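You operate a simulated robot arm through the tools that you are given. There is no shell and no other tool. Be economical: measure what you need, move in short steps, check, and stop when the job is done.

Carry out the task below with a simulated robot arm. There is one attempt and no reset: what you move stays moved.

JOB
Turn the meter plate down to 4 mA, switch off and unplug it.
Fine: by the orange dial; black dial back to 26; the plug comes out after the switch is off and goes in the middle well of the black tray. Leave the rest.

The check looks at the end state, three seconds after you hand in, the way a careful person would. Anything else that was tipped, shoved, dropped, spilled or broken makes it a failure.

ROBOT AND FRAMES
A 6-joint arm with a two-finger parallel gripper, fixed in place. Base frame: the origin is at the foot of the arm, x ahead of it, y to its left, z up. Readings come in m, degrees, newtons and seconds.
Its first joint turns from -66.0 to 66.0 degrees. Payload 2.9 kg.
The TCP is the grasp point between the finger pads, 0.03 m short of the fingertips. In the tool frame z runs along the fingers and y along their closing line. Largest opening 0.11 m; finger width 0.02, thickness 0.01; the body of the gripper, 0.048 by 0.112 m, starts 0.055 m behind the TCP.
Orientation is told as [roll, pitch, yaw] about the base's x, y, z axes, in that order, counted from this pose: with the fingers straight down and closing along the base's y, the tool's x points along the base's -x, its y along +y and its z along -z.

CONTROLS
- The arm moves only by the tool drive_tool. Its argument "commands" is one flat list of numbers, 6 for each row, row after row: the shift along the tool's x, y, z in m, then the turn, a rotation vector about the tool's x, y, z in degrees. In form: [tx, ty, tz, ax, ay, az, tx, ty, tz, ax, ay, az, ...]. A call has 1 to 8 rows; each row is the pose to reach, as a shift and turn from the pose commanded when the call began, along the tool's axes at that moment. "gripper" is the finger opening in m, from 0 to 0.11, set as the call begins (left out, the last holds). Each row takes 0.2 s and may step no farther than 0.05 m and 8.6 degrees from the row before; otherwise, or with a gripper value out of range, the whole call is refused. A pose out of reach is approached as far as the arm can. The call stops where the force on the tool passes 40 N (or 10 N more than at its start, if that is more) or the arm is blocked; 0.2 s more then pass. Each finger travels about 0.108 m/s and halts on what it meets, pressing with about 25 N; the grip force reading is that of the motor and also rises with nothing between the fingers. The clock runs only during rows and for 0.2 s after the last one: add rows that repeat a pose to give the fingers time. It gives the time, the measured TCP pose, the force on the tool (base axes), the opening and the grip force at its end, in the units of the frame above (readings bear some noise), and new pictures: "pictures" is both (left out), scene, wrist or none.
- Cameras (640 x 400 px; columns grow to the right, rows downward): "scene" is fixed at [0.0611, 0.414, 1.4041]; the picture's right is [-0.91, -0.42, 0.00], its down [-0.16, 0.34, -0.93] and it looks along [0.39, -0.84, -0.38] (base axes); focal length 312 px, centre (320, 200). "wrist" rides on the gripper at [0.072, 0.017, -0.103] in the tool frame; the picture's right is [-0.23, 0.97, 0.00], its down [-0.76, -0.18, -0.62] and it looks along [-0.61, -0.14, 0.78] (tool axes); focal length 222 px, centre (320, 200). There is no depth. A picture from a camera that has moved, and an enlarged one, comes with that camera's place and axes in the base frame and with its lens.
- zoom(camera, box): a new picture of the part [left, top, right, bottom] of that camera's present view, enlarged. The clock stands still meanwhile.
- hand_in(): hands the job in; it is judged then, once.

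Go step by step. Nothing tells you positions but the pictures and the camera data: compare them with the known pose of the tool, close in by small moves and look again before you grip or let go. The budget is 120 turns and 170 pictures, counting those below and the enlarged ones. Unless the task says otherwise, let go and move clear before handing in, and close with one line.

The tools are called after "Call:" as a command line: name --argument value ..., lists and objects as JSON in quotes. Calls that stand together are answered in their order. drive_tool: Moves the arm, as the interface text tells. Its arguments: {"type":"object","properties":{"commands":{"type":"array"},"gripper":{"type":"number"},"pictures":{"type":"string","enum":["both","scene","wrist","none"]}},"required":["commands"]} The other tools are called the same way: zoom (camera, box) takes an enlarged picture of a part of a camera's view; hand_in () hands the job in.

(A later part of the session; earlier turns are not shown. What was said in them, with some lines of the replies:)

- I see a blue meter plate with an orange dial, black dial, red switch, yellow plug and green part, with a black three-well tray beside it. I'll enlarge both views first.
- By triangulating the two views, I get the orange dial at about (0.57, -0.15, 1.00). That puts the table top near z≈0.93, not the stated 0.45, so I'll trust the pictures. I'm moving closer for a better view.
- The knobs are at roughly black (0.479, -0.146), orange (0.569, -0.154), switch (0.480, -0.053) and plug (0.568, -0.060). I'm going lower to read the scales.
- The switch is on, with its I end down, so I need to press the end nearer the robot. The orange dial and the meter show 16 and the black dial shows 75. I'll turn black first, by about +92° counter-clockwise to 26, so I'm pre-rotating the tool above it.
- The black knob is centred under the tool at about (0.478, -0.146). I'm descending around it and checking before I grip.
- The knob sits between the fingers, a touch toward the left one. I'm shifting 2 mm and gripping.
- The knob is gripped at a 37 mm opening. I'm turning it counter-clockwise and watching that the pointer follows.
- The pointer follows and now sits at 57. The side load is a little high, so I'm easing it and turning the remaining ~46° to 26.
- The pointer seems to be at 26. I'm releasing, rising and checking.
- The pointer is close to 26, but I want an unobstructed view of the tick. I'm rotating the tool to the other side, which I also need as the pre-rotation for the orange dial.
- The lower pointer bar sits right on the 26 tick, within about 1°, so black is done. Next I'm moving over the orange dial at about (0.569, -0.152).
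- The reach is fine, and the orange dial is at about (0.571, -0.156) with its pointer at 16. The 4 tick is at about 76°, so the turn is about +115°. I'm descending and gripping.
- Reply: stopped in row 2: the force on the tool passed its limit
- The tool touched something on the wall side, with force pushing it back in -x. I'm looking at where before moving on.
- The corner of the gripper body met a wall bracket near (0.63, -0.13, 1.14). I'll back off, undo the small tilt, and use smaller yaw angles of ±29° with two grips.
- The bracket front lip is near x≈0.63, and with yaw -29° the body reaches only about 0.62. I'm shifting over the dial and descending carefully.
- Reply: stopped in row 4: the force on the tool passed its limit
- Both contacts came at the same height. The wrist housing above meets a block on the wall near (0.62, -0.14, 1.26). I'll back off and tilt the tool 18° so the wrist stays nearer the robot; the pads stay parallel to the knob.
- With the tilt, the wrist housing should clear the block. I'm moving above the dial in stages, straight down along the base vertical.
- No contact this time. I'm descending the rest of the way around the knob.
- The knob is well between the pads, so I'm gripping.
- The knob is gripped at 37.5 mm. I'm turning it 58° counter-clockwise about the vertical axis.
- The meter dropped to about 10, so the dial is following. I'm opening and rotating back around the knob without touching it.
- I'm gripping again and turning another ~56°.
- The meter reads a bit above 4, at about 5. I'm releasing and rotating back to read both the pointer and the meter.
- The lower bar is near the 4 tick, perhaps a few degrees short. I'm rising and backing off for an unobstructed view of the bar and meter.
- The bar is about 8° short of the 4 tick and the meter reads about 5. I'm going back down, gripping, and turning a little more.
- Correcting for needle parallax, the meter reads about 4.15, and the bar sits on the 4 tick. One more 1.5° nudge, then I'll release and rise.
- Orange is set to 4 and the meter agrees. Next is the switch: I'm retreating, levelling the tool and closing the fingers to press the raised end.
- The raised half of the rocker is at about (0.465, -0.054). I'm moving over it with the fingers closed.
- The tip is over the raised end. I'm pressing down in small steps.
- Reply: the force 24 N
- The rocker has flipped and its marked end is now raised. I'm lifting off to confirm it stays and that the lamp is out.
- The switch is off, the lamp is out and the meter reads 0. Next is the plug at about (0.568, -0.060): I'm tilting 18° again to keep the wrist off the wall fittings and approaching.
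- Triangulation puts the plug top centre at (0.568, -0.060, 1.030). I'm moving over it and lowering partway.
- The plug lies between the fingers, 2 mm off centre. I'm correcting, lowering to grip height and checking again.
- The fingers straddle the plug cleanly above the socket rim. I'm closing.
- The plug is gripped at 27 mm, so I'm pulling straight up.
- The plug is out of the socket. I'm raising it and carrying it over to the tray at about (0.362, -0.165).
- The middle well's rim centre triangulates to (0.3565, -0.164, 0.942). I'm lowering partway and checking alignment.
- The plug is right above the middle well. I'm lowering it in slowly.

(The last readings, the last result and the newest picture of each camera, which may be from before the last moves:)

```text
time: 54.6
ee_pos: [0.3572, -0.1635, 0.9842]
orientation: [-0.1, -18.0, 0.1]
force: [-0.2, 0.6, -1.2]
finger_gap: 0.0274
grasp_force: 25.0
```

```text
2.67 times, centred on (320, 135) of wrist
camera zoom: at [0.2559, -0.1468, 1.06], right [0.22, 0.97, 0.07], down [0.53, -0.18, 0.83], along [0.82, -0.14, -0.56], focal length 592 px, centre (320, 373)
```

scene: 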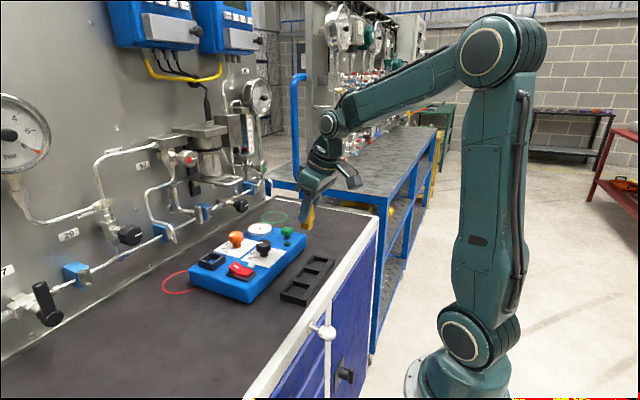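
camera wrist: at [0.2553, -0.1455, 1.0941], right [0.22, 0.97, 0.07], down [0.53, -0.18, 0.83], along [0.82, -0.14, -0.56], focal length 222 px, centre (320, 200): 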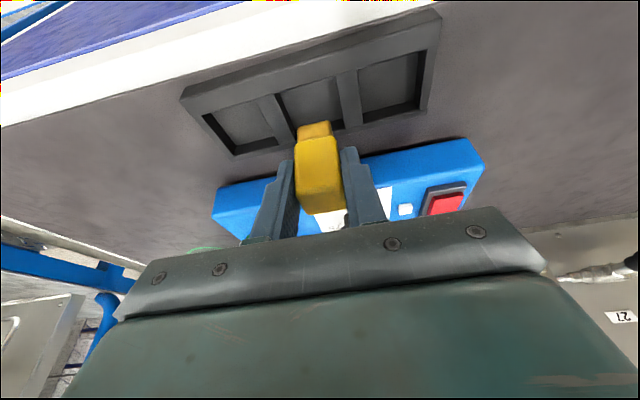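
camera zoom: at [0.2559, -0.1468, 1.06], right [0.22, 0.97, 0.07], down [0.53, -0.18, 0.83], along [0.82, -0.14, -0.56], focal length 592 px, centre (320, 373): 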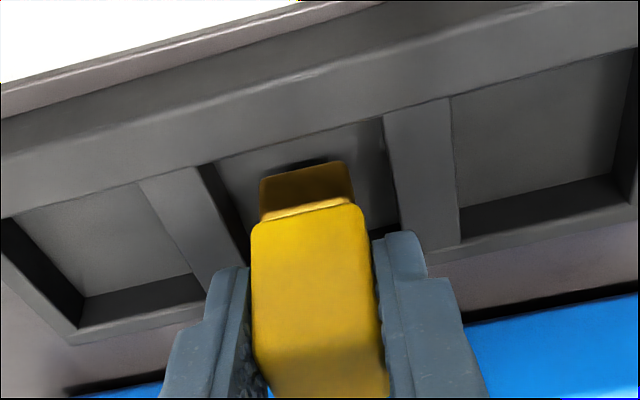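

It's inside the well just above the floor, so I'm easing down the last few millimetres.

Call:
drive_tool --commands '[0.0006, 0, 0.0019, 0, 0, 0, 0.0012, 0, 0.0038, 0, 0, 0, 0.0017, 0, 0.0052, 0, 0, 0]' --pictures "none"

Call:
zoom --camera "scene" --box '[288, 255, 328, 280]'

```text
time: 55.4
ee_pos: [0.357, -0.1649, 0.9794]
orientation: [0.0, -17.9, 0.0]
force: [0.4, 0.0, -1.6]
finger_gap: 0.0276
grasp_force: 25.3
```

```text
16.00 times, centred on (308, 268) of scene
camera zoom: at [0.0611, 0.414, 1.4041], right [-0.91, -0.42, 0.0], down [-0.16, 0.34, -0.93], along [0.39, -0.84, -0.38], focal length 4988 px, centre (512, -880)
```

zoom: 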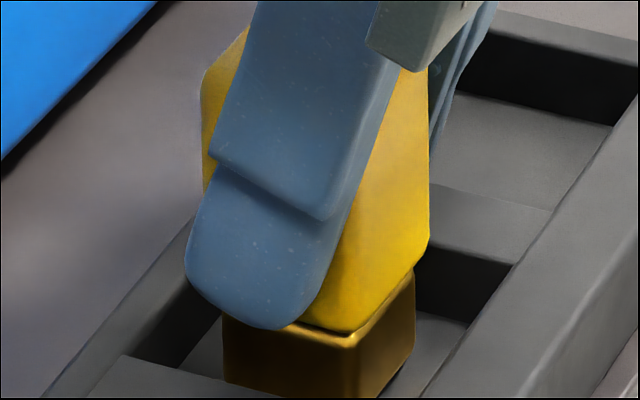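

Call:
drive_tool --commands '[0.0005, 0, 0.0014, 0, 0, 0, 0.0009, 0, 0.0028, 0, 0, 0]' --pictures "none"

Call:
zoom --camera "scene" --box '[288, 260, 328, 285]'

```text
time: 56.0
ee_pos: [0.3583, -0.1646, 0.9788]
orientation: [0.0, -18.2, 0.1]
force: [-6.0, 2.1, 20.7]
finger_gap: 0.0277
grasp_force: 24.8
```

```text
16.00 times, centred on (308, 272) of scene
camera zoom: at [0.0607, 0.4141, 1.4041], right [-0.91, -0.42, 0.0], down [-0.16, 0.34, -0.93], along [0.39, -0.84, -0.38], focal length 4988 px, centre (512, -960)
```

zoom: 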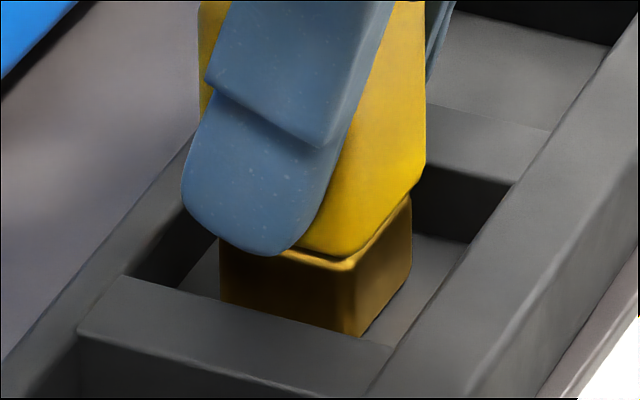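

The plug has reached the floor. I'm backing off about 1 mm to unload, opening gently and rising straight up.

Call:
drive_tool --commands '[-0.0003, 0, -0.001, 0, 0, 0]' --pictures "none"

Call:
drive_tool --commands '[0, 0, 0, 0, 0, 0, 0, 0, 0, 0, 0, 0, 0, 0, 0, 0, 0, 0]' --gripper 0.055 --pictures "none"

Call:
zoom --camera "scene" --box '[268, 235, 348, 285]'

```text
time: 56.4
ee_pos: [0.3589, -0.1641, 0.9783]
orientation: [0.0, -18.1, 0.1]
force: [3.7, -2.1, 9.1]
finger_gap: 0.0276
grasp_force: 24.9
```

```text
time: 57.2
ee_pos: [0.3566, -0.1631, 0.9786]
orientation: [0.0, -17.9, 0.0]
force: [0.0, -0.1, 0.5]
finger_gap: 0.0552
grasp_force: 0.2
```

```text
8.00 times, centred on (308, 260) of scene
camera zoom: at [0.0611, 0.414, 1.4041], right [-0.91, -0.42, 0.0], down [-0.16, 0.34, -0.93], along [0.39, -0.84, -0.38], focal length 2494 px, centre (416, -280)
```

zoom: 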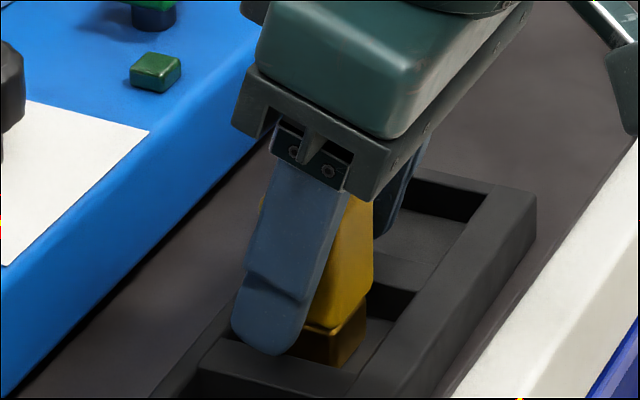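

The plug stands upright on its own in the well. I'm rising straight up to clear it.

Call:
drive_tool --commands '[-0.0062, 0, -0.019, 0, 0, 0, -0.0124, 0, -0.038, 0, 0, 0, -0.0216, 0, -0.0666, 0, 0, 0, -0.0309, 0, -0.0951, 0, 0, 0, -0.0433, 0, -0.133, 0, 0, 0, -0.0556, 0, -0.171, 0, 0, 0]'

Call:
zoom --camera "scene" --box '[180, 205, 340, 305]'

Call:
zoom --camera "scene" --box '[60, 100, 300, 250]'

```text
time: 58.6
ee_pos: [0.3562, -0.1637, 1.1593]
orientation: [0.0, -17.9, 0.1]
force: [-0.9, 0.4, 0.4]
finger_gap: 0.0549
grasp_force: 0.1
camera wrist: at [0.2552, -0.1463, 1.2346], right [0.22, 0.97, 0.07], down [0.53, -0.18, 0.83], along [0.82, -0.14, -0.56], focal length 222 px, centre (320, 200)
```

scene: 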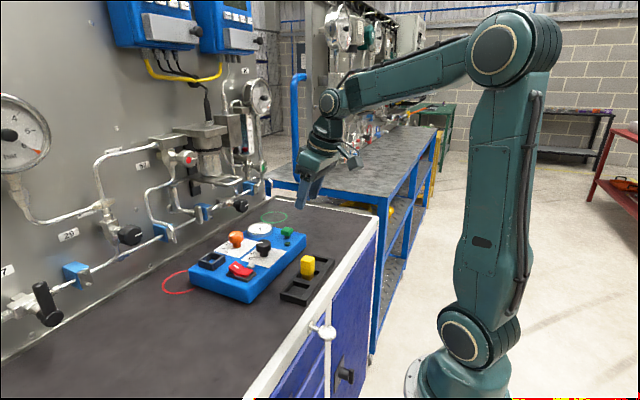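
wrist: 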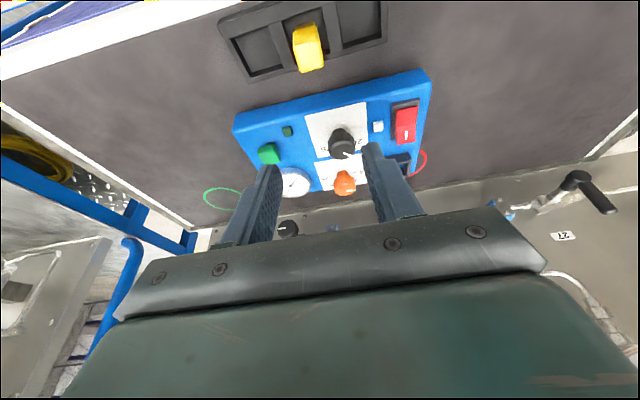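

```text
4.00 times, centred on (260, 255) of scene
camera zoom: at [0.0611, 0.414, 1.4041], right [-0.91, -0.42, 0.0], down [-0.16, 0.34, -0.93], along [0.39, -0.84, -0.38], focal length 1247 px, centre (560, -20)
```

zoom: 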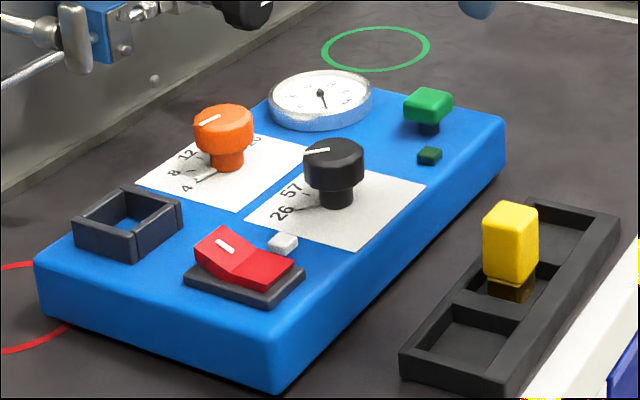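

```text
2.67 times, centred on (180, 175) of scene
camera zoom: at [0.0611, 0.414, 1.4041], right [-0.91, -0.42, 0.0], down [-0.16, 0.34, -0.93], along [0.39, -0.84, -0.38], focal length 831 px, centre (693, 267)
```

zoom: 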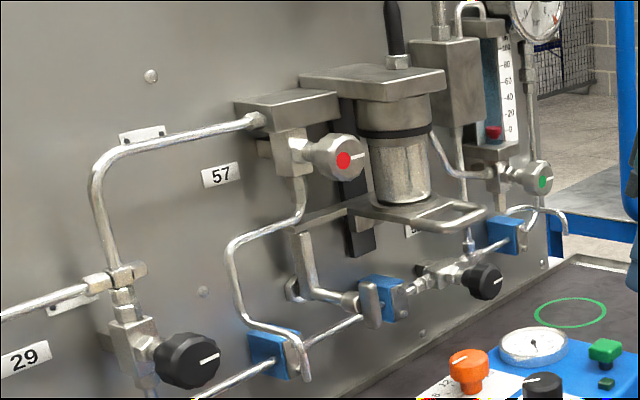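

Everything is in place. Orange is at 4, black is at 26, the switch is off, the plug is upright in the middle well, and the wall fittings and tray look unchanged. The arm is clear, so I'm handing in.

Call:
hand_in

```text
The job is handed in.
```

The orange dial is at 4 mA, the black dial is back at 26, the switch is off, and the plug was pulled after that and stands in the middle well of the black tray; the arm bumped the wall fittings twice on the way and I saw no change to them.
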